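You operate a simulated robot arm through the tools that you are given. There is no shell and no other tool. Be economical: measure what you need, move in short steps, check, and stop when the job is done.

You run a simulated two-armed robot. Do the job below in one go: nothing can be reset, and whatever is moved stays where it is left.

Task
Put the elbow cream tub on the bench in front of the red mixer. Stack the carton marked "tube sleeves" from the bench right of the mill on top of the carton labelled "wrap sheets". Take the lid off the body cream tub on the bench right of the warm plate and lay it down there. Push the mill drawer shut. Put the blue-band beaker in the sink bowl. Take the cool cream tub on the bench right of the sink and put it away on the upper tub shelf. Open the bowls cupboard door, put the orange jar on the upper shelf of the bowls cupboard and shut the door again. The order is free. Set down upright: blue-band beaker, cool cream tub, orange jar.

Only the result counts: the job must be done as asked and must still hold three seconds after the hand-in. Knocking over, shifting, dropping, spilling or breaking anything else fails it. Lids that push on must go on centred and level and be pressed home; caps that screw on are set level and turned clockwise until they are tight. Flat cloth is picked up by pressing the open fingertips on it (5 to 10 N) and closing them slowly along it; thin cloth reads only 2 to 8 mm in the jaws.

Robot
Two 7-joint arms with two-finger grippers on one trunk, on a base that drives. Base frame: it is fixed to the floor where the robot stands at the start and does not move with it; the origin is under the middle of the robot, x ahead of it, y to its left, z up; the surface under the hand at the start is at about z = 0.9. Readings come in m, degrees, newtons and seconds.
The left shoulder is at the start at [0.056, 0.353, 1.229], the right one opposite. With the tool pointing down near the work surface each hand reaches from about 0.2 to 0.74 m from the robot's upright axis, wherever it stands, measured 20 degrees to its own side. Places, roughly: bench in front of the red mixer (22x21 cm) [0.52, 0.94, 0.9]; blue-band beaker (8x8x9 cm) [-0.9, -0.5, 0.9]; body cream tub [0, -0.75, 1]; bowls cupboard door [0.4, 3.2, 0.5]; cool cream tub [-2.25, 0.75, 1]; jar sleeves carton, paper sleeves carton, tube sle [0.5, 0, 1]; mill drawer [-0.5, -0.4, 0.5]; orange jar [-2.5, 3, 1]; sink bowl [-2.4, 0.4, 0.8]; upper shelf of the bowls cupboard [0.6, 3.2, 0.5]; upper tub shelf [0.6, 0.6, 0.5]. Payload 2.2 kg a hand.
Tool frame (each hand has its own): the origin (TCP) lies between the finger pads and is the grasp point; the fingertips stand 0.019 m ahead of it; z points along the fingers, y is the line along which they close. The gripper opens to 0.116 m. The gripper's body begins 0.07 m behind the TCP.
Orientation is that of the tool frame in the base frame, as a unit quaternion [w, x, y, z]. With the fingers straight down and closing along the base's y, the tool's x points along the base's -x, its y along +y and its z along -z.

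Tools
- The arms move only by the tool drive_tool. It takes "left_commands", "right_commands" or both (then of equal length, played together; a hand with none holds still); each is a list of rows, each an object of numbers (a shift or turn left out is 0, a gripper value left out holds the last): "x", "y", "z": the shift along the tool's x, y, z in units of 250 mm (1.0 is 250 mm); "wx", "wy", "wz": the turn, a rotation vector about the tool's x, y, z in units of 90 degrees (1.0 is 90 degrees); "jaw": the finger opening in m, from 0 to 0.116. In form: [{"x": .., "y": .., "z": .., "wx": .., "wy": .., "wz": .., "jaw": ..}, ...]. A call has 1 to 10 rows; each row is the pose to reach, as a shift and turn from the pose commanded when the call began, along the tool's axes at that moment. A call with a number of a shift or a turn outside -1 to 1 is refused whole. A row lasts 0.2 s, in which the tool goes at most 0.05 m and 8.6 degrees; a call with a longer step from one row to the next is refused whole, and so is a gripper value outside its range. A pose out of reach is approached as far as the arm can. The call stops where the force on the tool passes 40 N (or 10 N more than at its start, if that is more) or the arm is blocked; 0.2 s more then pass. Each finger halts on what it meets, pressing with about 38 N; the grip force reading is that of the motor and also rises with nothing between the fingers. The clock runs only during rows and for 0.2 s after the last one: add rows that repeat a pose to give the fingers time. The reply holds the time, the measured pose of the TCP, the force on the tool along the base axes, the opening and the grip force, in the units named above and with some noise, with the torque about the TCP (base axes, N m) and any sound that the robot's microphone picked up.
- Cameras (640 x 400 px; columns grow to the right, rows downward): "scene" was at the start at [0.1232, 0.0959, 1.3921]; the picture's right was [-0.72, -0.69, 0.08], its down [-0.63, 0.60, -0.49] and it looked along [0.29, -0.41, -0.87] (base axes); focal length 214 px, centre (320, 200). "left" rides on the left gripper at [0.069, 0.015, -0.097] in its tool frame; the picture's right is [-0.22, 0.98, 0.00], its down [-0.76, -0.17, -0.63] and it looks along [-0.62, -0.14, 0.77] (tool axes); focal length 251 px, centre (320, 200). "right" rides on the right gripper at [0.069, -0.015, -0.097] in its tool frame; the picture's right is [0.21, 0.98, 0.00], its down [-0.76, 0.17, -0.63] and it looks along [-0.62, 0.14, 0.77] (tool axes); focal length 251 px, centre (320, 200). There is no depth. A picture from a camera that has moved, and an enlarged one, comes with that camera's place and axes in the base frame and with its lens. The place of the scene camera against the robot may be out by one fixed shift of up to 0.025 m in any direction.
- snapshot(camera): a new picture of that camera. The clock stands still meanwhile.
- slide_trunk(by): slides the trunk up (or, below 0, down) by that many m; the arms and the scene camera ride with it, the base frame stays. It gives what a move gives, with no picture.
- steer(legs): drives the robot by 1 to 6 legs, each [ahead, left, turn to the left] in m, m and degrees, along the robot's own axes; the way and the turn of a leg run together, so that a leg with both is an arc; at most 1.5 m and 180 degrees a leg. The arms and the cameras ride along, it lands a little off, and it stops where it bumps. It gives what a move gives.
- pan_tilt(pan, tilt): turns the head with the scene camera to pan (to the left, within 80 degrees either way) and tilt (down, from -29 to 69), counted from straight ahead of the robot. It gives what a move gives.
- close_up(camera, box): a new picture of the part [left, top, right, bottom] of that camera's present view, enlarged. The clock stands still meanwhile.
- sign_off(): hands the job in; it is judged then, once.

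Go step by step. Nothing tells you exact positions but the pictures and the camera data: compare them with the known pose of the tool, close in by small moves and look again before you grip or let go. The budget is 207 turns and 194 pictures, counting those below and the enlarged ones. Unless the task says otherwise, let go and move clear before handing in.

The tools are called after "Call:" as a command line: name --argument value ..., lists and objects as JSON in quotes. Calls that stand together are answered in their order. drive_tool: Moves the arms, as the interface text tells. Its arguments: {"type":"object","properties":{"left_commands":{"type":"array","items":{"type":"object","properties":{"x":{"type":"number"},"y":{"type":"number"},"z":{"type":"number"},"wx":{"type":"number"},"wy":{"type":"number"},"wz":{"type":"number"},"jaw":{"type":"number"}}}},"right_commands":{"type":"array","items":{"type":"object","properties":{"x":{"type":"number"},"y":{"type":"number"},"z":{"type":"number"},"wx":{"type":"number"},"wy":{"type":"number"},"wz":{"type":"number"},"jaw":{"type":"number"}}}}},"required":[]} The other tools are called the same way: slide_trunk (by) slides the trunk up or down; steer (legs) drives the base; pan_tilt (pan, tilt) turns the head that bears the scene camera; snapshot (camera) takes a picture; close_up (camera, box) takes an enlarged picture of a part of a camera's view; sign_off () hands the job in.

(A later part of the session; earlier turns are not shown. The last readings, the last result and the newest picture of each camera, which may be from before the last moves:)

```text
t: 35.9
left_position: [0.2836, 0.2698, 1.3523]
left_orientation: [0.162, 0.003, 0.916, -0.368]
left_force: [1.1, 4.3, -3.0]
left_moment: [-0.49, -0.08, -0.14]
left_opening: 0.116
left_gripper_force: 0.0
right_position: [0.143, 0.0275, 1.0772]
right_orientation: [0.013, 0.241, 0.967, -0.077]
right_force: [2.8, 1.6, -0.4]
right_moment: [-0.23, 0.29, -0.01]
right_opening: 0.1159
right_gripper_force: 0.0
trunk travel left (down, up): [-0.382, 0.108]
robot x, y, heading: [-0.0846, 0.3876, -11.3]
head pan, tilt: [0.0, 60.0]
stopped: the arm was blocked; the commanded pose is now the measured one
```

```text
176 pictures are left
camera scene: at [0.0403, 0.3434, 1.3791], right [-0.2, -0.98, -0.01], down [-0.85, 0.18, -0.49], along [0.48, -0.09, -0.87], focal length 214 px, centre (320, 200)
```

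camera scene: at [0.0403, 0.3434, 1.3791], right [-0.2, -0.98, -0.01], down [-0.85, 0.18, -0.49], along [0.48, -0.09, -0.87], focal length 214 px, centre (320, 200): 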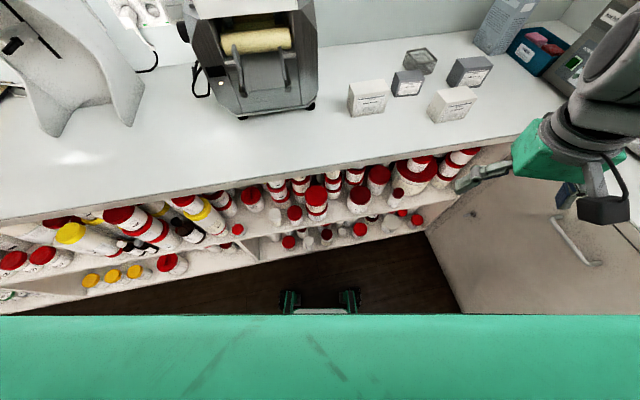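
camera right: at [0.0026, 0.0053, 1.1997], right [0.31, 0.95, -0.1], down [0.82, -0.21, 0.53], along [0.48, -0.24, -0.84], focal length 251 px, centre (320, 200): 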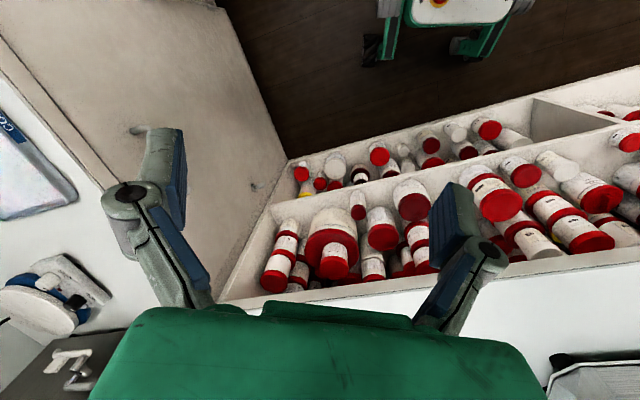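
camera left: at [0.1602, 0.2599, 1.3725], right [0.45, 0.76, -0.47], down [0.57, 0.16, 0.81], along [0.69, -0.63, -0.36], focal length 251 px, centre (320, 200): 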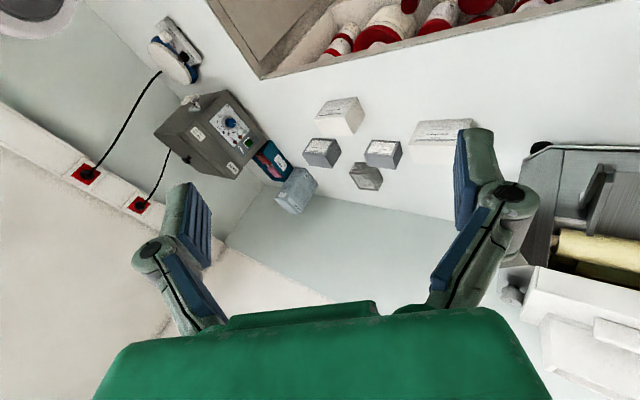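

The robot is still rocking. I hold everything and wait about six seconds to find out if it decays by itself.

Call:
pan_tilt --pan 0 --tilt 60

Call:
pan_tilt --pan 0 --tilt 60.5

Call:
pan_tilt --pan 0 --tilt 60

Call:
pan_tilt --pan 0 --tilt 60.5

Call:
pan_tilt --pan 0 --tilt 60

Call:
pan_tilt --pan 0 --tilt 60.5

Call:
pan_tilt --pan 0 --tilt 60

Call:
pan_tilt --pan 0 --tilt 60.5

Call:
pan_tilt --pan 0 --tilt 60

Call:
pan_tilt --pan 0 --tilt 60.5

```text
t: 36.5
left_position: [0.2496, 0.1522, 1.3545]
left_orientation: [0.155, -0.005, 0.928, -0.338]
left_force: [1.3, -0.9, -0.4]
left_moment: [0.05, 0.02, 0.03]
left_opening: 0.1162
left_gripper_force: 0.1
right_position: [0.0974, -0.0671, 1.0401]
right_orientation: [-0.012, 0.204, 0.977, -0.053]
right_force: [1.2, 0.8, 0.5]
right_moment: [0.04, 0.02, -0.08]
right_opening: 0.1161
right_gripper_force: 0.1
trunk travel left (down, up): [-0.382, 0.108]
robot x, y, heading: [-0.0935, 0.3849, -11.1]
head pan, tilt: [0.0, 60.0]
```

```text
t: 37.1
left_position: [0.2899, 0.3374, 1.3649]
left_orientation: [0.146, -0.015, 0.911, -0.386]
left_force: [1.5, 2.5, 1.9]
left_moment: [-0.02, 0.24, -0.2]
left_opening: 0.1159
left_gripper_force: 0.1
right_position: [0.1487, 0.0767, 1.0845]
right_orientation: [0.002, 0.19, 0.975, -0.119]
right_force: [2.4, -1.0, 0.7]
right_moment: [0.15, 0.2, 0.03]
right_opening: 0.1162
right_gripper_force: 0.0
trunk travel left (down, up): [-0.382, 0.108]
robot x, y, heading: [-0.0829, 0.4114, -10.5]
head pan, tilt: [0.0, 60.5]
```

```text
t: 37.7
left_position: [0.2487, 0.1156, 1.3464]
left_orientation: [0.16, 0.011, 0.934, -0.319]
left_force: [0.8, -0.4, -0.3]
left_moment: [0.0, -0.02, -0.05]
left_opening: 0.1158
left_gripper_force: 0.1
right_position: [0.1102, -0.0947, 1.0362]
right_orientation: [-0.009, 0.206, 0.978, -0.037]
right_force: [1.0, 1.0, -0.8]
right_moment: [-0.07, 0.08, -0.05]
right_opening: 0.1158
right_gripper_force: 0.1
trunk travel left (down, up): [-0.382, 0.108]
robot x, y, heading: [-0.0899, 0.3708, -11.2]
head pan, tilt: [0.0, 60.0]
```

```text
t: 38.4
left_position: [0.2631, 0.3399, 1.369]
left_orientation: [0.143, -0.004, 0.91, -0.39]
left_force: [0.7, -0.1, 1.4]
left_moment: [0.11, 0.11, 0.0]
left_opening: 0.116
left_gripper_force: 0.1
right_position: [0.1215, 0.0835, 1.0918]
right_orientation: [0.002, 0.198, 0.973, -0.119]
right_force: [-0.3, -1.7, 0.2]
right_moment: [0.19, -0.03, 0.09]
right_opening: 0.1162
right_gripper_force: 0.1
trunk travel left (down, up): [-0.382, 0.108]
robot x, y, heading: [-0.0934, 0.413, -12.2]
head pan, tilt: [0.0, 60.5]
```

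```text
t: 39.0
left_position: [0.2775, 0.1216, 1.3487]
left_orientation: [0.146, 0.027, 0.933, -0.328]
left_force: [1.2, -0.3, 2.1]
left_moment: [0.02, 0.13, -0.09]
left_opening: 0.116
left_gripper_force: 0.0
right_position: [0.1275, -0.0869, 1.0432]
right_orientation: [-0.013, 0.228, 0.972, -0.046]
right_force: [1.9, 2.9, -0.7]
right_moment: [-0.26, 0.19, -0.03]
right_opening: 0.1158
right_gripper_force: 0.1
trunk travel left (down, up): [-0.382, 0.108]
robot x, y, heading: [-0.0653, 0.3785, -13.8]
head pan, tilt: [0.0, 60.0]
```

```text
t: 39.6
left_position: [0.2151, 0.3066, 1.3932]
left_orientation: [0.137, 0.007, 0.904, -0.405]
left_force: [-3.4, 0.7, 5.6]
left_moment: [0.43, -0.02, 0.25]
left_opening: 0.1163
left_gripper_force: 0.2
right_position: [0.0488, 0.0572, 1.0953]
right_orientation: [-0.007, 0.206, 0.97, -0.127]
right_force: [-1.9, -0.5, 1.1]
right_moment: [0.02, -0.2, 0.12]
right_opening: 0.1162
right_gripper_force: 0.1
trunk travel left (down, up): [-0.382, 0.108]
robot x, y, heading: [-0.1251, 0.4026, -14.6]
head pan, tilt: [0.0, 60.5]
```

```text
t: 40.2
left_position: [0.311, 0.1115, 1.3464]
left_orientation: [0.141, 0.063, 0.929, -0.336]
left_force: [3.3, -4.0, -0.5]
left_moment: [0.23, 0.16, -0.07]
left_opening: 0.1161
left_gripper_force: 0.0
right_position: [0.1423, -0.0908, 1.0522]
right_orientation: [-0.012, 0.296, 0.954, -0.036]
right_force: [3.3, -2.4, 1.3]
right_moment: [0.28, 0.22, -0.09]
right_opening: 0.116
right_gripper_force: 0.0
trunk travel left (down, up): [-0.382, 0.108]
robot x, y, heading: [-0.0331, 0.3768, -17.4]
head pan, tilt: [0.0, 60.0]
```

```text
t: 40.8
left_position: [0.1747, 0.3198, 1.41]
left_orientation: [0.132, 0.02, 0.899, -0.417]
left_force: [3.3, 7.5, 12.1]
left_moment: [0.42, 0.49, -0.39]
left_opening: 0.1163
left_gripper_force: 0.0
right_position: [0.0131, 0.0667, 1.1038]
right_orientation: [-0.006, 0.206, 0.968, -0.144]
right_force: [-4.2, 1.1, 1.1]
right_moment: [-0.12, -0.25, 0.15]
right_opening: 0.1163
right_gripper_force: 0.0
trunk travel left (down, up): [-0.382, 0.108]
robot x, y, heading: [-0.1325, 0.4039, -16.4]
head pan, tilt: [0.0, 60.5]
```

```text
t: 41.4
left_position: [0.2781, 0.1364, 1.3469]
left_orientation: [0.163, 0.02, 0.933, -0.321]
left_force: [4.3, -4.2, -0.2]
left_moment: [0.18, 0.27, -0.15]
left_opening: 0.1156
left_gripper_force: 0.0
right_position: [0.1279, -0.0739, 1.0496]
right_orientation: [-0.01, 0.254, 0.967, -0.022]
right_force: [2.6, -2.5, 1.2]
right_moment: [0.17, 0.27, -0.07]
right_opening: 0.1158
right_gripper_force: 0.0
trunk travel left (down, up): [-0.382, 0.108]
robot x, y, heading: [-0.088, 0.3903, -11.8]
head pan, tilt: [0.0, 60.0]
```

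```text
t: 42.0
left_position: [0.2179, 0.3043, 1.3972]
left_orientation: [0.125, 0.002, 0.903, -0.411]
left_force: [-3.3, 1.9, 3.8]
left_moment: [0.21, -0.02, 0.17]
left_opening: 0.1161
left_gripper_force: 0.0
right_position: [0.0473, 0.0539, 1.0924]
right_orientation: [-0.017, 0.196, 0.97, -0.141]
right_force: [-1.3, 0.3, 1.0]
right_moment: [-0.08, -0.09, 0.05]
right_opening: 0.116
right_gripper_force: 0.0
trunk travel left (down, up): [-0.382, 0.108]
robot x, y, heading: [-0.122, 0.4035, -14.9]
head pan, tilt: [0.0, 60.5]
```

It is a steady limit cycle that won't die down by itself. I lower the trunk in small steps to bring the weight down.

Call:
slide_trunk --by -0.02

Call:
slide_trunk --by -0.02

Call:
slide_trunk --by -0.05

Call:
slide_trunk --by -0.05

Call:
slide_trunk --by -0.3

Call:
slide_trunk --by -0.3

```text
t: 42.3
left_position: [0.1455, 0.033, 1.3462]
left_orientation: [0.122, 0.03, 0.935, -0.331]
left_force: [-0.8, -0.7, -3.5]
left_moment: [-0.07, -0.15, 0.06]
left_opening: 0.1156
left_gripper_force: 0.0
right_position: [-0.0362, -0.1473, 0.9859]
right_orientation: [-0.035, 0.216, 0.975, -0.041]
right_force: [0.5, 2.7, -0.3]
right_moment: [-0.17, 0.06, -0.1]
right_opening: 0.1157
right_gripper_force: 0.2
trunk travel left (down, up): [-0.379, 0.111]
robot x, y, heading: [-0.1471, 0.3947, -17.4]
head pan, tilt: [0.0, 60.5]
stopped: the arm was blocked; the commanded pose is now the measured one
```

```text
t: 42.8
left_position: [0.2129, 0.2035, 1.3642]
left_orientation: [0.14, 0.074, 0.892, -0.422]
left_force: [-1.5, 3.2, -7.1]
left_moment: [-0.56, -0.16, 0.04]
left_opening: 0.116
left_gripper_force: 0.0
right_position: [0.0474, -0.0088, 1.0509]
right_orientation: [0.025, 0.326, 0.941, -0.089]
right_force: [0.0, 0.3, -0.7]
right_moment: [-0.08, 0.02, 0.03]
right_opening: 0.1159
right_gripper_force: 0.1
trunk travel left (down, up): [-0.367, 0.123]
robot x, y, heading: [-0.1114, 0.3944, -20.6]
head pan, tilt: [0.0, 60.5]
stopped: the arm was blocked; the commanded pose is now the measured one
```

```text
t: 43.1
left_position: [0.2185, 0.3163, 1.3744]
left_orientation: [0.117, 0.045, 0.883, -0.451]
left_force: [0.5, 0.5, 2.0]
left_moment: [0.18, 0.1, 0.0]
left_opening: 0.1161
left_gripper_force: 0.0
right_position: [0.0637, 0.0666, 1.0673]
right_orientation: [0.025, 0.257, 0.953, -0.157]
right_force: [0.0, -1.1, 1.8]
right_moment: [0.17, -0.02, 0.08]
right_opening: 0.1159
right_gripper_force: 0.1
trunk travel left (down, up): [-0.363, 0.127]
robot x, y, heading: [-0.118, 0.4283, -19.9]
head pan, tilt: [0.0, 60.5]
stopped: the arm was blocked; the commanded pose is now the measured one
```

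```text
t: 43.6
left_position: [0.1662, 0.1021, 1.3384]
left_orientation: [0.127, 0.063, 0.914, -0.381]
left_force: [-6.2, 1.2, -4.1]
left_moment: [-0.44, -0.53, 0.39]
left_opening: 0.1157
left_gripper_force: 0.1
right_position: [0.0212, -0.0965, 0.997]
right_orientation: [0.011, 0.267, 0.96, -0.078]
right_force: [1.4, -1.2, 0.3]
right_moment: [0.13, 0.22, -0.02]
right_opening: 0.1158
right_gripper_force: 0.1
trunk travel left (down, up): [-0.353, 0.137]
robot x, y, heading: [-0.1292, 0.403, -19.6]
head pan, tilt: [0.0, 60.5]
stopped: the arm was blocked; the commanded pose is now the measured one
```

```text
t: 44.1
left_position: [0.2232, 0.3289, 1.3542]
left_orientation: [0.119, 0.045, 0.882, -0.455]
left_force: [0.5, 1.6, 1.3]
left_moment: [0.0, 0.08, -0.08]
left_opening: 0.1156
left_gripper_force: 0.0
right_position: [0.0797, 0.0715, 1.0502]
right_orientation: [0.033, 0.254, 0.953, -0.164]
right_force: [-2.3, -2.3, -0.3]
right_moment: [0.18, -0.13, 0.08]
right_opening: 0.116
right_gripper_force: 0.0
trunk travel left (down, up): [-0.345, 0.145]
robot x, y, heading: [-0.1144, 0.4305, -19.3]
head pan, tilt: [0.0, 60.5]
stopped: the arm was blocked; the commanded pose is now the measured one
```

```text
t: 47.1
left_position: [0.1831, 0.1943, 1.0465]
left_orientation: [0.126, 0.06, 0.901, -0.41]
left_force: [-1.3, -2.8, -1.1]
left_moment: [0.05, -0.09, 0.17]
left_opening: 0.1158
left_gripper_force: 0.1
right_position: [0.0466, -0.0296, 0.7153]
right_orientation: [0.026, 0.265, 0.958, -0.11]
right_force: [-0.4, -0.8, 0.0]
right_moment: [0.02, -0.09, 0.0]
right_opening: 0.1158
right_gripper_force: 0.0
trunk travel left (down, up): [-0.045, 0.445]
robot x, y, heading: [-0.1179, 0.4057, -19.4]
head pan, tilt: [0.0, 60.5]
```

The last slide ran its full 0.3 m. I check how the robot sways now.

Call:
pan_tilt --pan 0 --tilt 60

Call:
pan_tilt --pan 0 --tilt 60.5

Call:
pan_tilt --pan 0 --tilt 60

Call:
pan_tilt --pan 0 --tilt 60.5

Call:
snapshot --camera "scene"

```text
t: 47.7
left_position: [0.2035, 0.2517, 1.0505]
left_orientation: [0.12, 0.052, 0.893, -0.432]
left_force: [1.0, -0.4, 0.8]
left_moment: [0.02, 0.0, -0.01]
left_opening: 0.116
left_gripper_force: 0.0
right_position: [0.0618, 0.0139, 0.7319]
right_orientation: [0.027, 0.261, 0.955, -0.137]
right_force: [0.8, 0.1, -0.4]
right_moment: [0.0, 0.01, 0.01]
right_opening: 0.1158
right_gripper_force: 0.1
trunk travel left (down, up): [-0.045, 0.445]
robot x, y, heading: [-0.1134, 0.4252, -19.6]
head pan, tilt: [0.0, 60.0]
```

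```text
t: 48.3
left_position: [0.2142, 0.2836, 1.0513]
left_orientation: [0.119, 0.048, 0.888, -0.442]
left_force: [1.6, 0.0, 0.8]
left_moment: [-0.01, 0.07, -0.12]
left_opening: 0.1161
left_gripper_force: 0.1
right_position: [0.0696, 0.0381, 0.741]
right_orientation: [0.03, 0.256, 0.955, -0.146]
right_force: [0.9, 0.9, 1.9]
right_moment: [0.0, 0.06, 0.01]
right_opening: 0.1158
right_gripper_force: 0.0
trunk travel left (down, up): [-0.045, 0.445]
robot x, y, heading: [-0.1143, 0.4305, -19.4]
head pan, tilt: [0.0, 60.5]
```

```text
t: 48.9
left_position: [0.2008, 0.2514, 1.051]
left_orientation: [0.122, 0.052, 0.893, -0.431]
left_force: [-0.8, -0.9, 0.0]
left_moment: [-0.01, 0.01, -0.04]
left_opening: 0.116
left_gripper_force: 0.1
right_position: [0.0572, 0.0138, 0.7286]
right_orientation: [0.023, 0.272, 0.955, -0.119]
right_force: [0.5, 0.8, -0.7]
right_moment: [-0.02, -0.01, 0.02]
right_opening: 0.1158
right_gripper_force: 0.2
trunk travel left (down, up): [-0.045, 0.445]
robot x, y, heading: [-0.1115, 0.4154, -19.5]
head pan, tilt: [0.0, 60.0]
```

```text
t: 49.5
left_position: [0.188, 0.2096, 1.047]
left_orientation: [0.126, 0.059, 0.898, -0.416]
left_force: [-1.9, -2.4, 0.8]
left_moment: [0.11, -0.04, 0.07]
left_opening: 0.1157
left_gripper_force: 0.1
right_position: [0.0477, -0.0183, 0.7197]
right_orientation: [0.027, 0.265, 0.957, -0.117]
right_force: [-0.2, -0.7, 0.4]
right_moment: [0.01, -0.01, -0.02]
right_opening: 0.116
right_gripper_force: 0.1
trunk travel left (down, up): [-0.045, 0.445]
robot x, y, heading: [-0.1165, 0.4145, -19.5]
head pan, tilt: [0.0, 60.5]
```

```text
175 pictures are left
camera scene: at [-0.0145, 0.3404, 1.0439], right [-0.34, -0.94, -0.03], down [-0.82, 0.31, -0.49], along [0.47, -0.14, -0.87], focal length 214 px, centre (320, 200)
```

scene: 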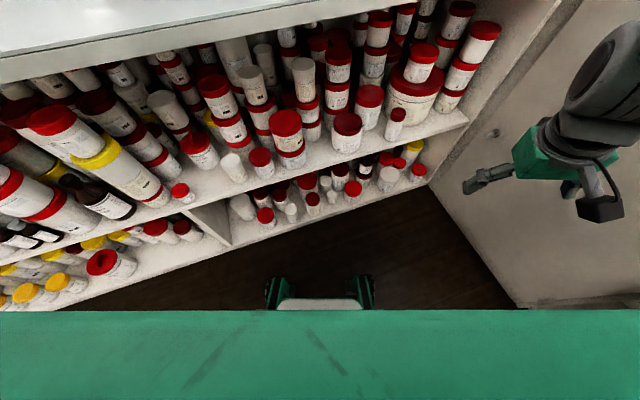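

The sway is much smaller now. I wait more and then drive back from the bench.

Call:
pan_tilt --pan 0 --tilt 60

Call:
pan_tilt --pan 0 --tilt 60.5

Call:
pan_tilt --pan 0 --tilt 60

Call:
steer --legs '[[-0.4, 0, 0]]'

Call:
pan_tilt --pan 0 --tilt 40

Call:
snapshot --camera "scene"

```text
t: 50.1
left_position: [0.1932, 0.224, 1.0463]
left_orientation: [0.124, 0.057, 0.897, -0.421]
left_force: [-1.1, -0.8, 0.1]
left_moment: [0.05, -0.05, 0.06]
left_opening: 0.1161
left_gripper_force: 0.1
right_position: [0.0525, -0.0066, 0.7247]
right_orientation: [0.026, 0.263, 0.957, -0.124]
right_force: [-0.9, 0.4, -0.1]
right_moment: [0.0, -0.02, 0.01]
right_opening: 0.1161
right_gripper_force: 0.1
trunk travel left (down, up): [-0.045, 0.445]
robot x, y, heading: [-0.116, 0.4173, -19.3]
head pan, tilt: [0.0, 60.0]
```

```text
t: 50.7
left_position: [0.2061, 0.2628, 1.0511]
left_orientation: [0.121, 0.05, 0.891, -0.435]
left_force: [-0.4, 0.6, 1.0]
left_moment: [-0.04, 0.06, -0.1]
left_opening: 0.1157
left_gripper_force: 0.1
right_position: [0.0637, 0.0218, 0.7355]
right_orientation: [0.026, 0.259, 0.955, -0.143]
right_force: [0.3, -0.4, 0.6]
right_moment: [-0.02, 0.03, 0.01]
right_opening: 0.1163
right_gripper_force: 0.1
trunk travel left (down, up): [-0.045, 0.445]
robot x, y, heading: [-0.1143, 0.4258, -19.4]
head pan, tilt: [0.0, 60.5]
```

```text
t: 51.3
left_position: [0.2074, 0.2658, 1.0502]
left_orientation: [0.12, 0.05, 0.89, -0.437]
left_force: [0.6, 1.9, 0.4]
left_moment: [-0.02, 0.05, -0.07]
left_opening: 0.1158
left_gripper_force: 0.0
right_position: [0.0642, 0.0251, 0.7356]
right_orientation: [0.027, 0.261, 0.955, -0.135]
right_force: [0.5, 0.2, 0.7]
right_moment: [-0.1, 0.12, -0.03]
right_opening: 0.1161
right_gripper_force: 0.0
trunk travel left (down, up): [-0.045, 0.445]
robot x, y, heading: [-0.1095, 0.4272, -19.7]
head pan, tilt: [0.0, 60.0]
```

```text
t: 53.8
left_position: [-0.1746, 0.3911, 1.0515]
left_orientation: [0.122, 0.053, 0.891, -0.434]
left_force: [0.6, 0.1, 0.7]
left_moment: [-0.02, 0.02, -0.06]
left_opening: 0.116
left_gripper_force: 0.0
right_position: [-0.317, 0.1504, 0.7346]
right_orientation: [0.027, 0.261, 0.955, -0.14]
right_force: [-0.2, -0.2, 0.6]
right_moment: [-0.03, 0.03, 0.01]
right_opening: 0.116
right_gripper_force: 0.1
trunk travel left (down, up): [-0.045, 0.445]
robot x, y, heading: [-0.4952, 0.5571, -19.5]
head pan, tilt: [0.0, 60.0]
```

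```text
t: 54.7
left_position: [-0.1739, 0.3801, 1.0543]
left_orientation: [0.125, 0.048, 0.892, -0.432]
left_force: [0.3, 0.7, 0.9]
left_moment: [0.02, 0.03, -0.01]
left_opening: 0.1159
left_gripper_force: 0.0
right_position: [-0.3199, 0.1429, 0.7314]
right_orientation: [0.031, 0.26, 0.956, -0.134]
right_force: [0.1, -0.8, 0.6]
right_moment: [0.02, 0.0, -0.01]
right_opening: 0.1158
right_gripper_force: 0.1
trunk travel left (down, up): [-0.045, 0.445]
robot x, y, heading: [-0.4911, 0.5573, -19.6]
head pan, tilt: [0.0, 40.0]
```

```text
174 pictures are left
camera scene: at [-0.3696, 0.5166, 1.0538], right [-0.35, -0.94, 0.01], down [-0.75, 0.27, -0.6], along [0.56, -0.22, -0.8], focal length 214 px, centre (320, 200)
```

scene: 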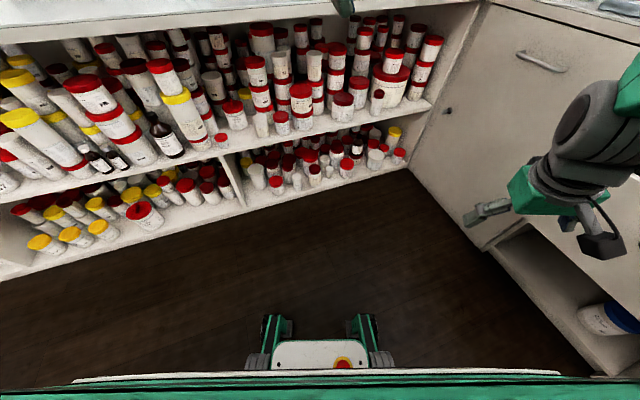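

Stable now. From here the tub shelf is in good view; I look for the "elbow cream" label by enlarging parts.

Call:
close_up --camera "scene" --box '[0, 10, 230, 170]'

Call:
close_up --camera "scene" --box '[200, 5, 450, 165]'

Call:
close_up --camera "scene" --box '[0, 120, 420, 280]'

```text
2.50 times, centred on (115, 90) of scene
camera zoom: at [-0.3696, 0.5166, 1.0538], right [-0.35, -0.94, 0.01], down [-0.75, 0.27, -0.6], along [0.56, -0.22, -0.8], focal length 536 px, centre (832, 475)
```

zoom: 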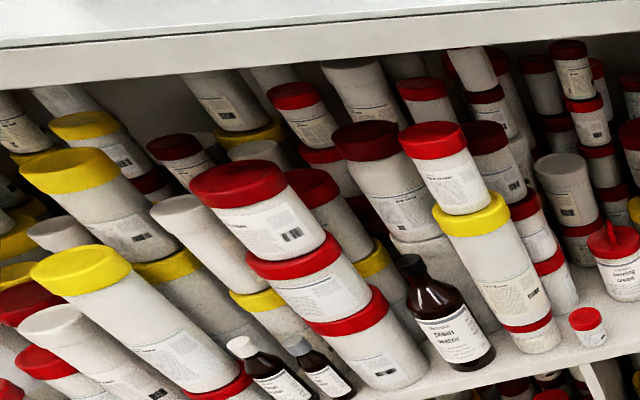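

```text
2.50 times, centred on (325, 85) of scene
camera zoom: at [-0.3696, 0.5166, 1.0538], right [-0.35, -0.94, 0.01], down [-0.75, 0.27, -0.6], along [0.56, -0.22, -0.8], focal length 536 px, centre (308, 488)
```

zoom: 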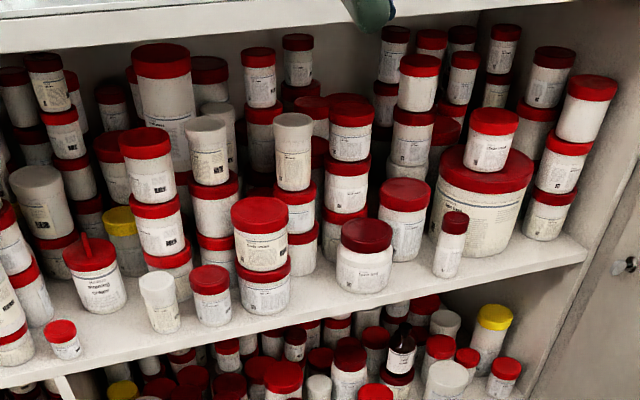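

```text
1.52 times, centred on (210, 200) of scene
camera zoom: at [-0.3696, 0.5166, 1.0538], right [-0.35, -0.94, 0.01], down [-0.75, 0.27, -0.6], along [0.56, -0.22, -0.8], focal length 327 px, centre (488, 200)
```

zoom: 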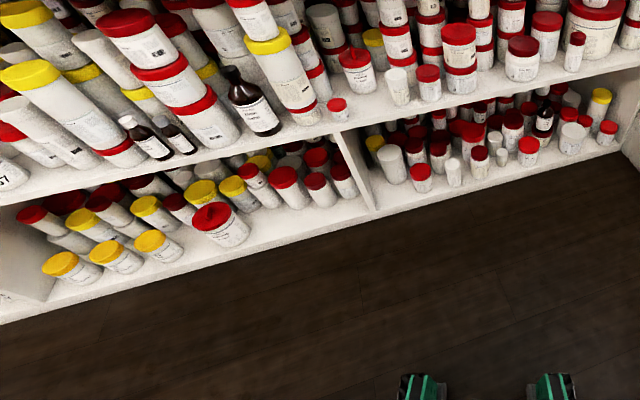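

Two tubs with handled lids stand out; I zoom in on their labels.

Call:
close_up --camera "scene" --box '[205, 85, 285, 135]'

Call:
close_up --camera "scene" --box '[110, 190, 190, 240]'

Call:
close_up --camera "scene" --box '[320, 70, 400, 120]'

```text
8.00 times, centred on (245, 110) of scene
camera zoom: at [-0.3696, 0.5166, 1.0538], right [-0.35, -0.94, 0.01], down [-0.75, 0.27, -0.6], along [0.56, -0.22, -0.8], focal length 1716 px, centre (920, 920)
```

zoom: 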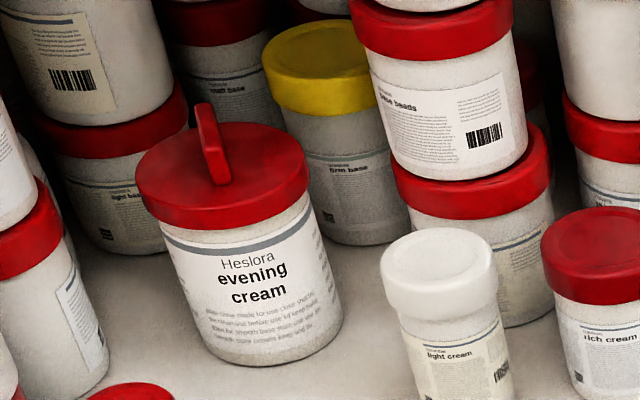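

```text
8.00 times, centred on (150, 215) of scene
camera zoom: at [-0.3696, 0.5166, 1.0538], right [-0.35, -0.94, 0.01], down [-0.75, 0.27, -0.6], along [0.56, -0.22, -0.8], focal length 1716 px, centre (1680, 80)
```

zoom: 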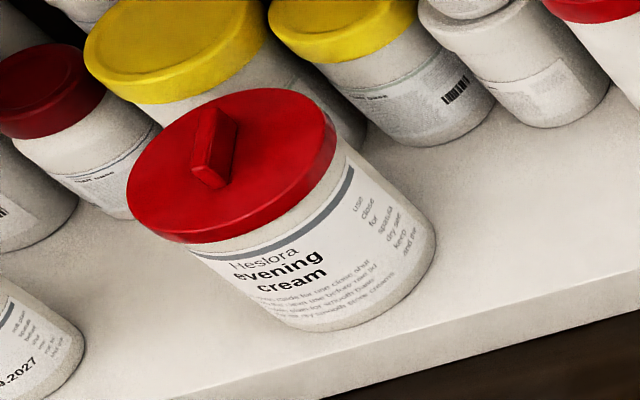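

```text
8.00 times, centred on (360, 95) of scene
camera zoom: at [-0.3696, 0.5166, 1.0538], right [-0.35, -0.94, 0.01], down [-0.75, 0.27, -0.6], along [0.56, -0.22, -0.8], focal length 1716 px, centre (0, 1040)
```

zoom: 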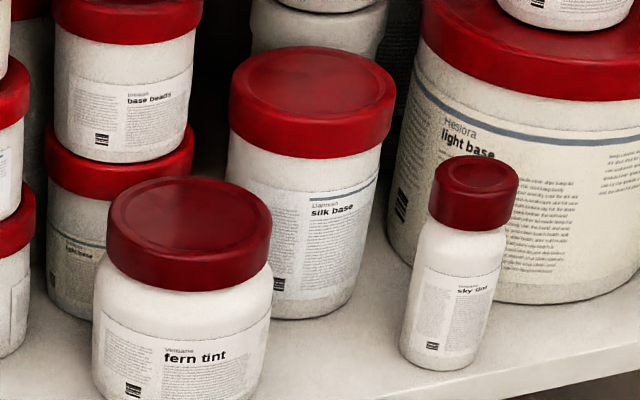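

The handled tubs are the ones that matter; these two are evening cream. I look further left along the shelf.

Call:
pan_tilt --pan 45 --tilt 30

Call:
snapshot --camera "scene"

Call:
pan_tilt --pan -60 --tilt 25

Call:
snapshot --camera "scene"

```text
t: 55.8
left_position: [-0.1851, 0.3689, 1.0486]
left_orientation: [0.124, 0.056, 0.895, -0.424]
left_force: [-0.5, 0.4, -1.2]
left_moment: [0.02, -0.03, 0.02]
left_opening: 0.116
left_gripper_force: 0.0
right_position: [-0.3223, 0.1356, 0.7282]
right_orientation: [0.03, 0.262, 0.956, -0.129]
right_force: [-0.6, 0.2, -0.5]
right_moment: [0.01, -0.02, -0.01]
right_opening: 0.1158
right_gripper_force: 0.1
trunk travel left (down, up): [-0.045, 0.445]
robot x, y, heading: [-0.4909, 0.5527, -19.5]
head pan, tilt: [45.0, 30.0]
```

```text
167 pictures are left
camera scene: at [-0.3644, 0.5627, 1.0876], right [0.43, -0.9, -0.01], down [-0.45, -0.21, -0.87], along [0.78, 0.38, -0.5], focal length 214 px, centre (320, 200)
```

scene: 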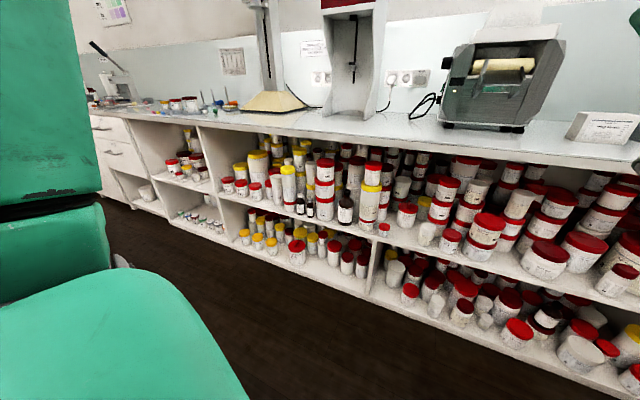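

```text
t: 57.6
left_position: [-0.1779, 0.3825, 1.0512]
left_orientation: [0.123, 0.054, 0.894, -0.429]
left_force: [0.2, -0.5, 0.3]
left_moment: [0.01, 0.02, -0.02]
left_opening: 0.1161
left_gripper_force: 0.0
right_position: [-0.3188, 0.1455, 0.7297]
right_orientation: [0.03, 0.262, 0.956, -0.129]
right_force: [-0.4, 0.0, 0.7]
right_moment: [-0.02, 0.02, -0.02]
right_opening: 0.116
right_gripper_force: 0.1
trunk travel left (down, up): [-0.045, 0.445]
robot x, y, heading: [-0.4913, 0.5562, -19.4]
head pan, tilt: [-60.0, 25.0]
```

```text
166 pictures are left
camera scene: at [-0.3656, 0.4877, 1.0906], right [-0.57, -0.82, 0.0], down [-0.39, 0.26, -0.88], along [0.72, -0.51, -0.47], focal length 214 px, centre (320, 200)
```

scene: 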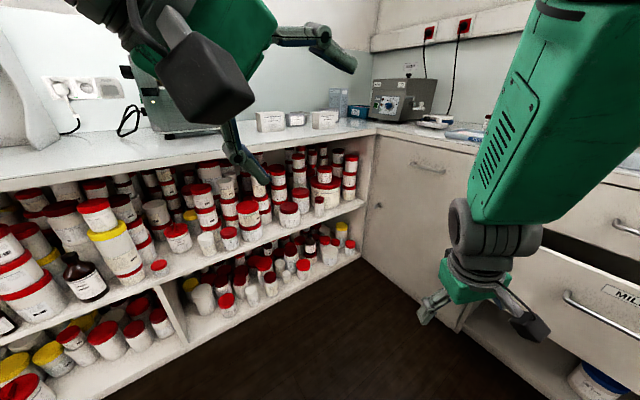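

The robot is calm. I now level both hands (tools straight down, aligned with the robot).

Call:
drive_tool --left_commands '[{"wx": -0.076, "wy": 0.037, "wz": 0.02}, {"wx": -0.153, "wy": 0.075, "wz": 0.039}, {"wx": -0.229, "wy": 0.112, "wz": 0.059}, {"wx": -0.306, "wy": 0.149, "wz": 0.079}, {"wx": -0.382, "wy": 0.186, "wz": 0.099}, {"wx": -0.459, "wy": 0.224, "wz": 0.118}, {"wx": -0.535, "wy": 0.261, "wz": 0.138}, {"wx": -0.535, "wy": 0.261, "wz": 0.138}]' --right_commands '[{"wx": -0.039, "wy": 0.016, "wz": -0.03}, {"wx": -0.078, "wy": 0.033, "wz": -0.061}, {"wx": -0.117, "wy": 0.05, "wz": -0.091}, {"wx": -0.155, "wy": 0.066, "wz": -0.122}, {"wx": -0.155, "wy": 0.066, "wz": -0.122}, {"wx": -0.155, "wy": 0.066, "wz": -0.122}, {"wx": -0.155, "wy": 0.066, "wz": -0.122}, {"wx": -0.155, "wy": 0.066, "wz": -0.122}]'

Call:
pan_tilt --pan 45 --tilt 30

Call:
close_up --camera "scene" --box '[70, 80, 250, 192]'

Call:
close_up --camera "scene" --box '[200, 130, 392, 250]'

Call:
close_up --camera "scene" --box '[360, 130, 552, 250]'

```text
t: 59.4
left_position: [-0.1802, 0.3768, 1.0495]
left_orientation: [0.0, 0.176, 0.984, 0.008]
left_force: [-0.1, 0.3, 0.3]
left_moment: [-0.01, 0.02, -0.04]
left_opening: 0.1158
left_gripper_force: 0.2
right_position: [-0.3226, 0.1403, 0.7286]
right_orientation: [-0.002, 0.17, 0.986, -0.003]
right_force: [-0.1, 0.4, 0.3]
right_moment: [-0.01, 0.0, 0.02]
right_opening: 0.1162
right_gripper_force: 0.0
right hand out of reach, approached as far as the arm can: row 1, 2
trunk travel left (down, up): [-0.045, 0.445]
robot x, y, heading: [-0.4939, 0.5535, -19.7]
head pan, tilt: [-60.0, 25.0]
```

```text
t: 61.2
left_position: [-0.1795, 0.3779, 1.055]
left_orientation: [-0.001, 0.174, 0.985, 0.001]
left_force: [-0.4, 0.7, 1.1]
left_moment: [0.03, -0.02, -0.01]
left_opening: 0.1159
left_gripper_force: 0.1
right_position: [-0.3222, 0.1398, 0.7291]
right_orientation: [-0.002, 0.169, 0.986, -0.003]
right_force: [1.0, -0.2, 0.6]
right_moment: [0.02, 0.02, 0.02]
right_opening: 0.1161
right_gripper_force: 0.1
trunk travel left (down, up): [-0.045, 0.445]
robot x, y, heading: [-0.4904, 0.5533, -19.5]
head pan, tilt: [45.0, 30.0]
```

```text
3.56 times, centred on (160, 136) of scene
camera zoom: at [-0.3522, 0.5323, 1.0868], right [0.0, -1.0, 0.0], down [-0.5, 0.0, -0.86], along [0.86, 0.0, -0.5], focal length 763 px, centre (889, 428)
```

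zoom: 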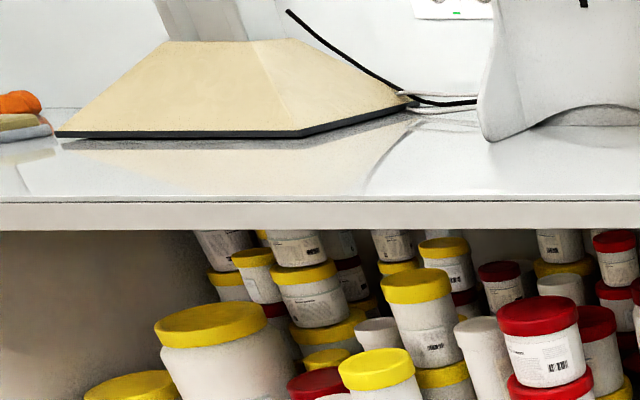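

```text
3.33 times, centred on (296, 190) of scene
camera zoom: at [-0.3522, 0.5323, 1.0868], right [0.0, -1.0, 0.0], down [-0.5, 0.0, -0.86], along [0.86, 0.0, -0.5], focal length 715 px, centre (400, 233)
```

zoom: 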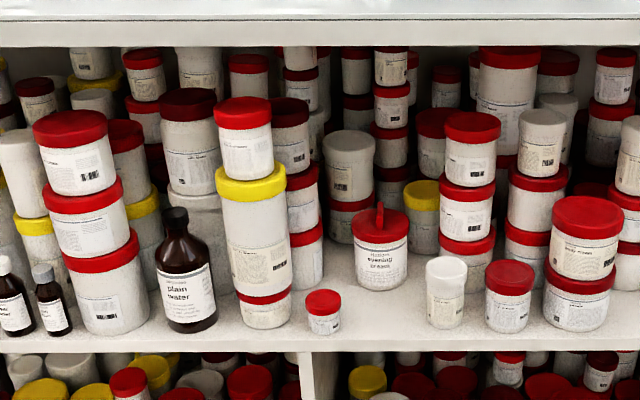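

```text
3.33 times, centred on (456, 190) of scene
camera zoom: at [-0.3522, 0.5323, 1.0868], right [0.0, -1.0, 0.0], down [-0.5, 0.0, -0.86], along [0.86, 0.0, -0.5], focal length 715 px, centre (-133, 233)
```

zoom: 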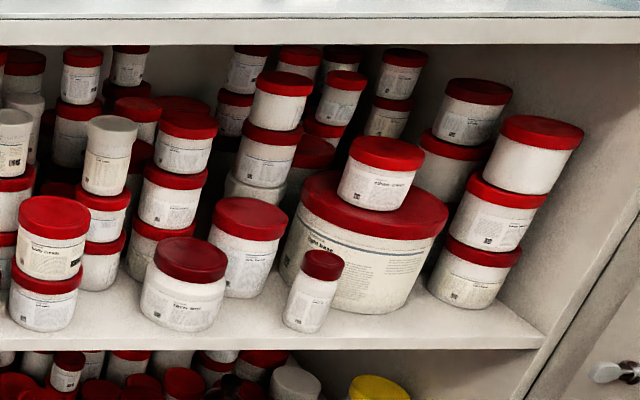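

The head lags its command, so the view was off; taking the left view again now.

Call:
close_up --camera "scene" --box '[70, 60, 250, 172]'

Call:
close_up --camera "scene" --box '[70, 140, 310, 290]'

Call:
pan_tilt --pan 80 --tilt 10

Call:
pan_tilt --pan 80 --tilt 10

Call:
snapshot --camera "scene"

```text
3.56 times, centred on (160, 116) of scene
camera zoom: at [-0.3522, 0.5323, 1.0868], right [0.0, -1.0, 0.0], down [-0.5, 0.0, -0.86], along [0.86, 0.0, -0.5], focal length 763 px, centre (889, 499)
```

zoom: 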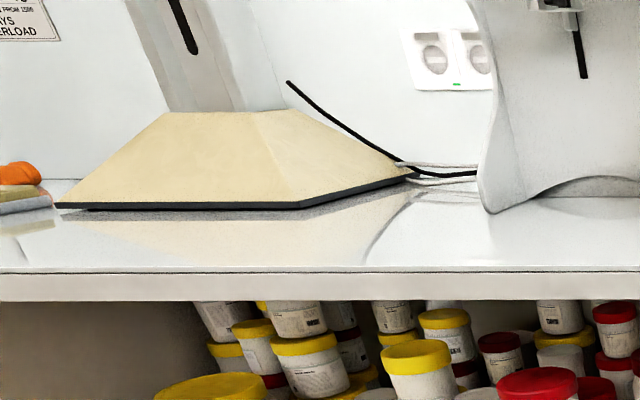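

```text
2.67 times, centred on (190, 215) of scene
camera zoom: at [-0.3522, 0.5323, 1.0868], right [0.0, -1.0, 0.0], down [-0.5, 0.0, -0.86], along [0.86, 0.0, -0.5], focal length 572 px, centre (667, 160)
```

zoom: 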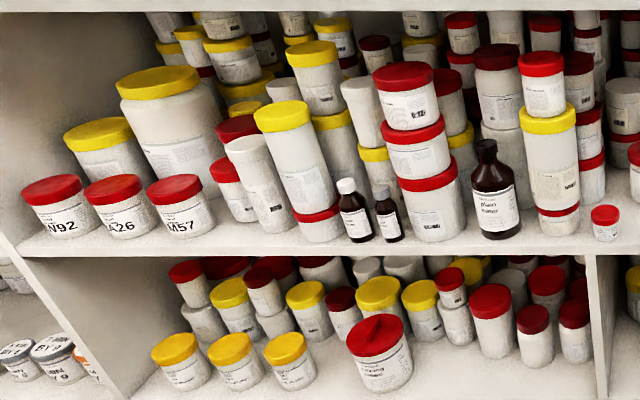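

```text
t: 62.2
left_position: [-0.1787, 0.3786, 1.054]
left_orientation: [-0.001, 0.175, 0.985, 0.0]
left_force: [-0.9, -0.1, -0.4]
left_moment: [0.03, -0.04, 0.01]
left_opening: 0.1159
left_gripper_force: 0.1
right_position: [-0.3222, 0.1402, 0.7291]
right_orientation: [-0.003, 0.169, 0.986, -0.003]
right_force: [0.1, -1.0, 0.5]
right_moment: [0.03, 0.0, 0.0]
right_opening: 0.1161
right_gripper_force: 0.0
trunk travel left (down, up): [-0.045, 0.445]
robot x, y, heading: [-0.4919, 0.5595, -19.6]
head pan, tilt: [80.0, 10.0]
```

```text
t: 62.8
left_position: [-0.1789, 0.3777, 1.054]
left_orientation: [-0.001, 0.174, 0.985, 0.001]
left_force: [-0.6, -0.3, 0.1]
left_moment: [0.05, -0.01, 0.0]
left_opening: 0.1165
left_gripper_force: 0.1
right_position: [-0.3231, 0.1409, 0.7284]
right_orientation: [-0.002, 0.169, 0.986, -0.003]
right_force: [-0.3, 0.5, -0.8]
right_moment: [-0.02, 0.0, -0.03]
right_opening: 0.1159
right_gripper_force: 0.1
trunk travel left (down, up): [-0.045, 0.445]
robot x, y, heading: [-0.4933, 0.5568, -19.5]
head pan, tilt: [80.0, 10.0]
```

```text
160 pictures are left
camera scene: at [-0.3523, 0.5326, 1.0868], right [0.0, -1.0, 0.0], down [-0.5, 0.0, -0.86], along [0.86, 0.0, -0.5], focal length 214 px, centre (320, 200)
```

scene: 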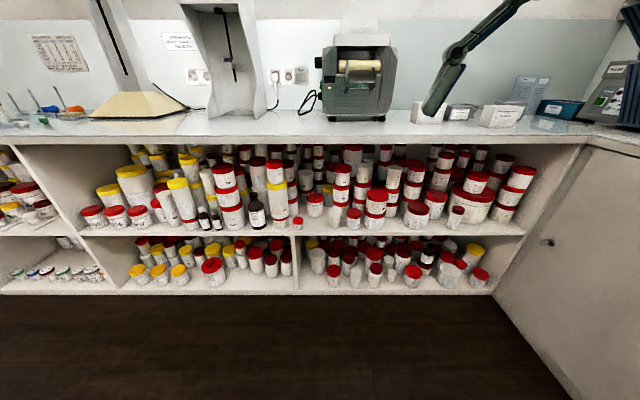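

The head seems stuck looking along base x. I command it straight ahead and look again.

Call:
pan_tilt --pan 20 --tilt 20

Call:
snapshot --camera "scene"

Call:
snapshot --camera "left"

```text
t: 64.1
left_position: [-0.1787, 0.3775, 1.0536]
left_orientation: [-0.002, 0.173, 0.985, 0.001]
left_force: [0.2, -0.7, 0.1]
left_moment: [0.01, -0.03, 0.0]
left_opening: 0.1161
left_gripper_force: 0.2
right_position: [-0.3215, 0.1398, 0.7293]
right_orientation: [-0.002, 0.17, 0.985, -0.003]
right_force: [-0.7, 0.4, 0.1]
right_moment: [0.01, -0.01, 0.01]
right_opening: 0.1158
right_gripper_force: 0.1
trunk travel left (down, up): [-0.045, 0.445]
robot x, y, heading: [-0.494, 0.5509, -19.6]
head pan, tilt: [20.0, 20.0]
```

```text
159 pictures are left
camera scene: at [-0.3523, 0.5325, 1.0867], right [0.0, -1.0, 0.0], down [-0.5, 0.0, -0.86], along [0.86, 0.0, -0.5], focal length 214 px, centre (320, 200)
```

scene: 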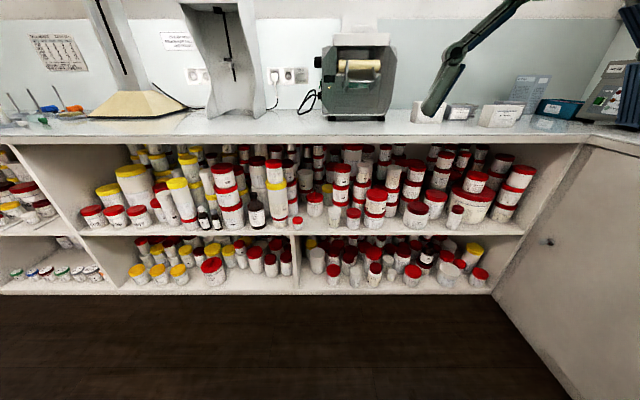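

```text
158 pictures are left
camera left: at [-0.239, 0.415, 1.1504], right [0.54, 0.84, 0.0], down [0.66, -0.42, 0.63], along [0.53, -0.34, -0.78], focal length 251 px, centre (320, 200)
```

left: 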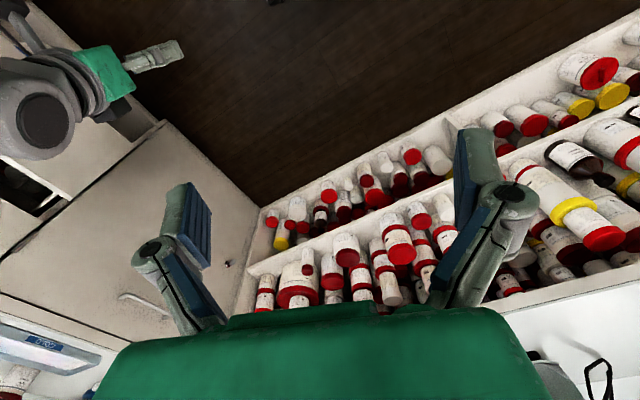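

The scene camera no longer follows the head commands. I turn the base to heading 0 and see whether the camera rides along.

Call:
steer --legs '[[0, 0, 19.5]]'

Call:
pan_tilt --pan -30 --tilt 30

Call:
snapshot --camera "scene"

```text
t: 65.6
left_position: [-0.137, 0.4914, 1.054]
left_orientation: [-0.002, 0.005, 1.0, 0.002]
left_force: [0.1, 0.2, 0.4]
left_moment: [0.04, -0.02, 0.0]
left_opening: 0.1161
left_gripper_force: 0.0
right_position: [-0.1938, 0.2206, 0.7289]
right_orientation: [-0.002, 0.001, 1.0, -0.004]
right_force: [0.3, -0.3, -0.3]
right_moment: [0.01, 0.01, 0.01]
right_opening: 0.1159
right_gripper_force: 0.1
trunk travel left (down, up): [-0.045, 0.445]
robot x, y, heading: [-0.49, 0.5559, -0.2]
head pan, tilt: [20.0, 20.0]
```

```text
t: 66.8
left_position: [-0.1397, 0.4925, 1.0565]
left_orientation: [-0.001, 0.005, 1.0, 0.001]
left_force: [0.1, 0.1, 1.0]
left_moment: [0.01, 0.01, -0.02]
left_opening: 0.1161
left_gripper_force: 0.0
right_position: [-0.1946, 0.2217, 0.7296]
right_orientation: [-0.001, 0.001, 1.0, -0.004]
right_force: [0.5, -0.3, 0.0]
right_moment: [0.03, 0.02, -0.01]
right_opening: 0.1159
right_gripper_force: 0.1
trunk travel left (down, up): [-0.045, 0.445]
robot x, y, heading: [-0.4961, 0.5601, -0.2]
head pan, tilt: [-30.0, 30.0]
```

```text
157 pictures are left
camera scene: at [-0.3614, 0.5007, 1.0869], right [-0.5, -0.87, 0.0], down [-0.43, 0.25, -0.86], along [0.75, -0.43, -0.5], focal length 214 px, centre (320, 200)
```

scene: 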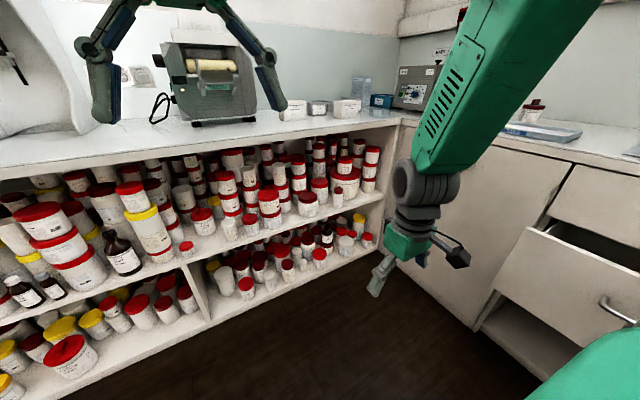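

The head works again. I look left for the remaining places and the elbow cream tub.

Call:
pan_tilt --pan 60 --tilt 20

Call:
pan_tilt --pan 60 --tilt 20

Call:
snapshot --camera "scene"

```text
t: 68.4
left_position: [-0.1384, 0.493, 1.0557]
left_orientation: [0.0, 0.005, 1.0, 0.0]
left_force: [0.0, 0.3, -0.5]
left_moment: [-0.02, -0.03, -0.01]
left_opening: 0.1161
left_gripper_force: 0.0
right_position: [-0.1945, 0.222, 0.7287]
right_orientation: [-0.001, 0.0, 1.0, -0.003]
right_force: [-0.3, -0.6, -0.4]
right_moment: [0.0, -0.02, 0.01]
right_opening: 0.1159
right_gripper_force: 0.0
trunk travel left (down, up): [-0.045, 0.445]
robot x, y, heading: [-0.4935, 0.557, -0.1]
head pan, tilt: [60.0, 20.0]
```

```text
t: 69.0
left_position: [-0.1383, 0.4935, 1.0555]
left_orientation: [-0.001, 0.005, 1.0, 0.001]
left_force: [0.2, -0.6, 0.5]
left_moment: [-0.03, 0.02, -0.01]
left_opening: 0.116
left_gripper_force: 0.0
right_position: [-0.1949, 0.2213, 0.7298]
right_orientation: [-0.001, 0.0, 1.0, -0.003]
right_force: [-0.2, -0.6, -0.9]
right_moment: [0.04, 0.0, -0.01]
right_opening: 0.1159
right_gripper_force: 0.0
trunk travel left (down, up): [-0.045, 0.445]
robot x, y, heading: [-0.4926, 0.558, -0.1]
head pan, tilt: [60.0, 20.0]
```

```text
156 pictures are left
camera scene: at [-0.3595, 0.5925, 1.0983], right [0.5, -0.87, 0.0], down [-0.34, -0.19, -0.92], along [0.8, 0.46, -0.39], focal length 214 px, centre (320, 200)
```

scene: 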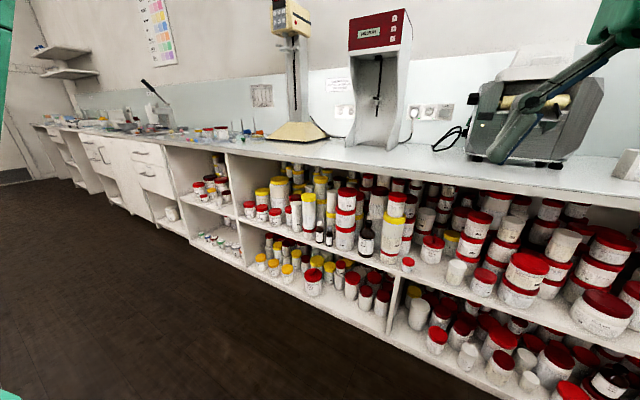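

The head lags or is held; I repeat the command once more and look.

Call:
pan_tilt --pan 60 --tilt 15

Call:
snapshot --camera "scene"

Call:
close_up --camera "scene" --box '[120, 60, 360, 210]'

```text
t: 69.7
left_position: [-0.1397, 0.4932, 1.0541]
left_orientation: [-0.001, 0.005, 1.0, 0.002]
left_force: [0.5, 0.0, -0.2]
left_moment: [0.02, 0.0, 0.0]
left_opening: 0.1159
left_gripper_force: 0.1
right_position: [-0.1941, 0.2221, 0.7297]
right_orientation: [-0.001, 0.0, 1.0, -0.003]
right_force: [0.6, 0.8, 0.8]
right_moment: [0.02, 0.0, 0.01]
right_opening: 0.1162
right_gripper_force: 0.1
trunk travel left (down, up): [-0.045, 0.445]
robot x, y, heading: [-0.4917, 0.554, -0.2]
head pan, tilt: [60.0, 15.0]
```

```text
155 pictures are left
camera scene: at [-0.3926, 0.6267, 1.1114], right [0.86, -0.51, 0.0], down [-0.13, -0.22, -0.97], along [0.49, 0.83, -0.26], focal length 214 px, centre (320, 200)
```

scene: 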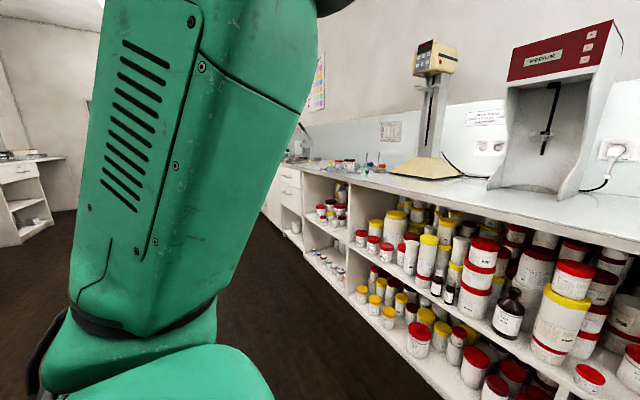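

```text
2.67 times, centred on (240, 135) of scene
camera zoom: at [-0.3926, 0.6267, 1.1114], right [0.86, -0.51, 0.0], down [-0.13, -0.22, -0.97], along [0.49, 0.83, -0.26], focal length 572 px, centre (533, 373)
```

zoom: 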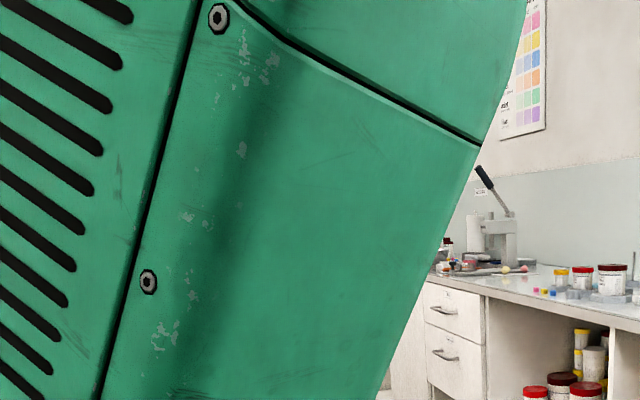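

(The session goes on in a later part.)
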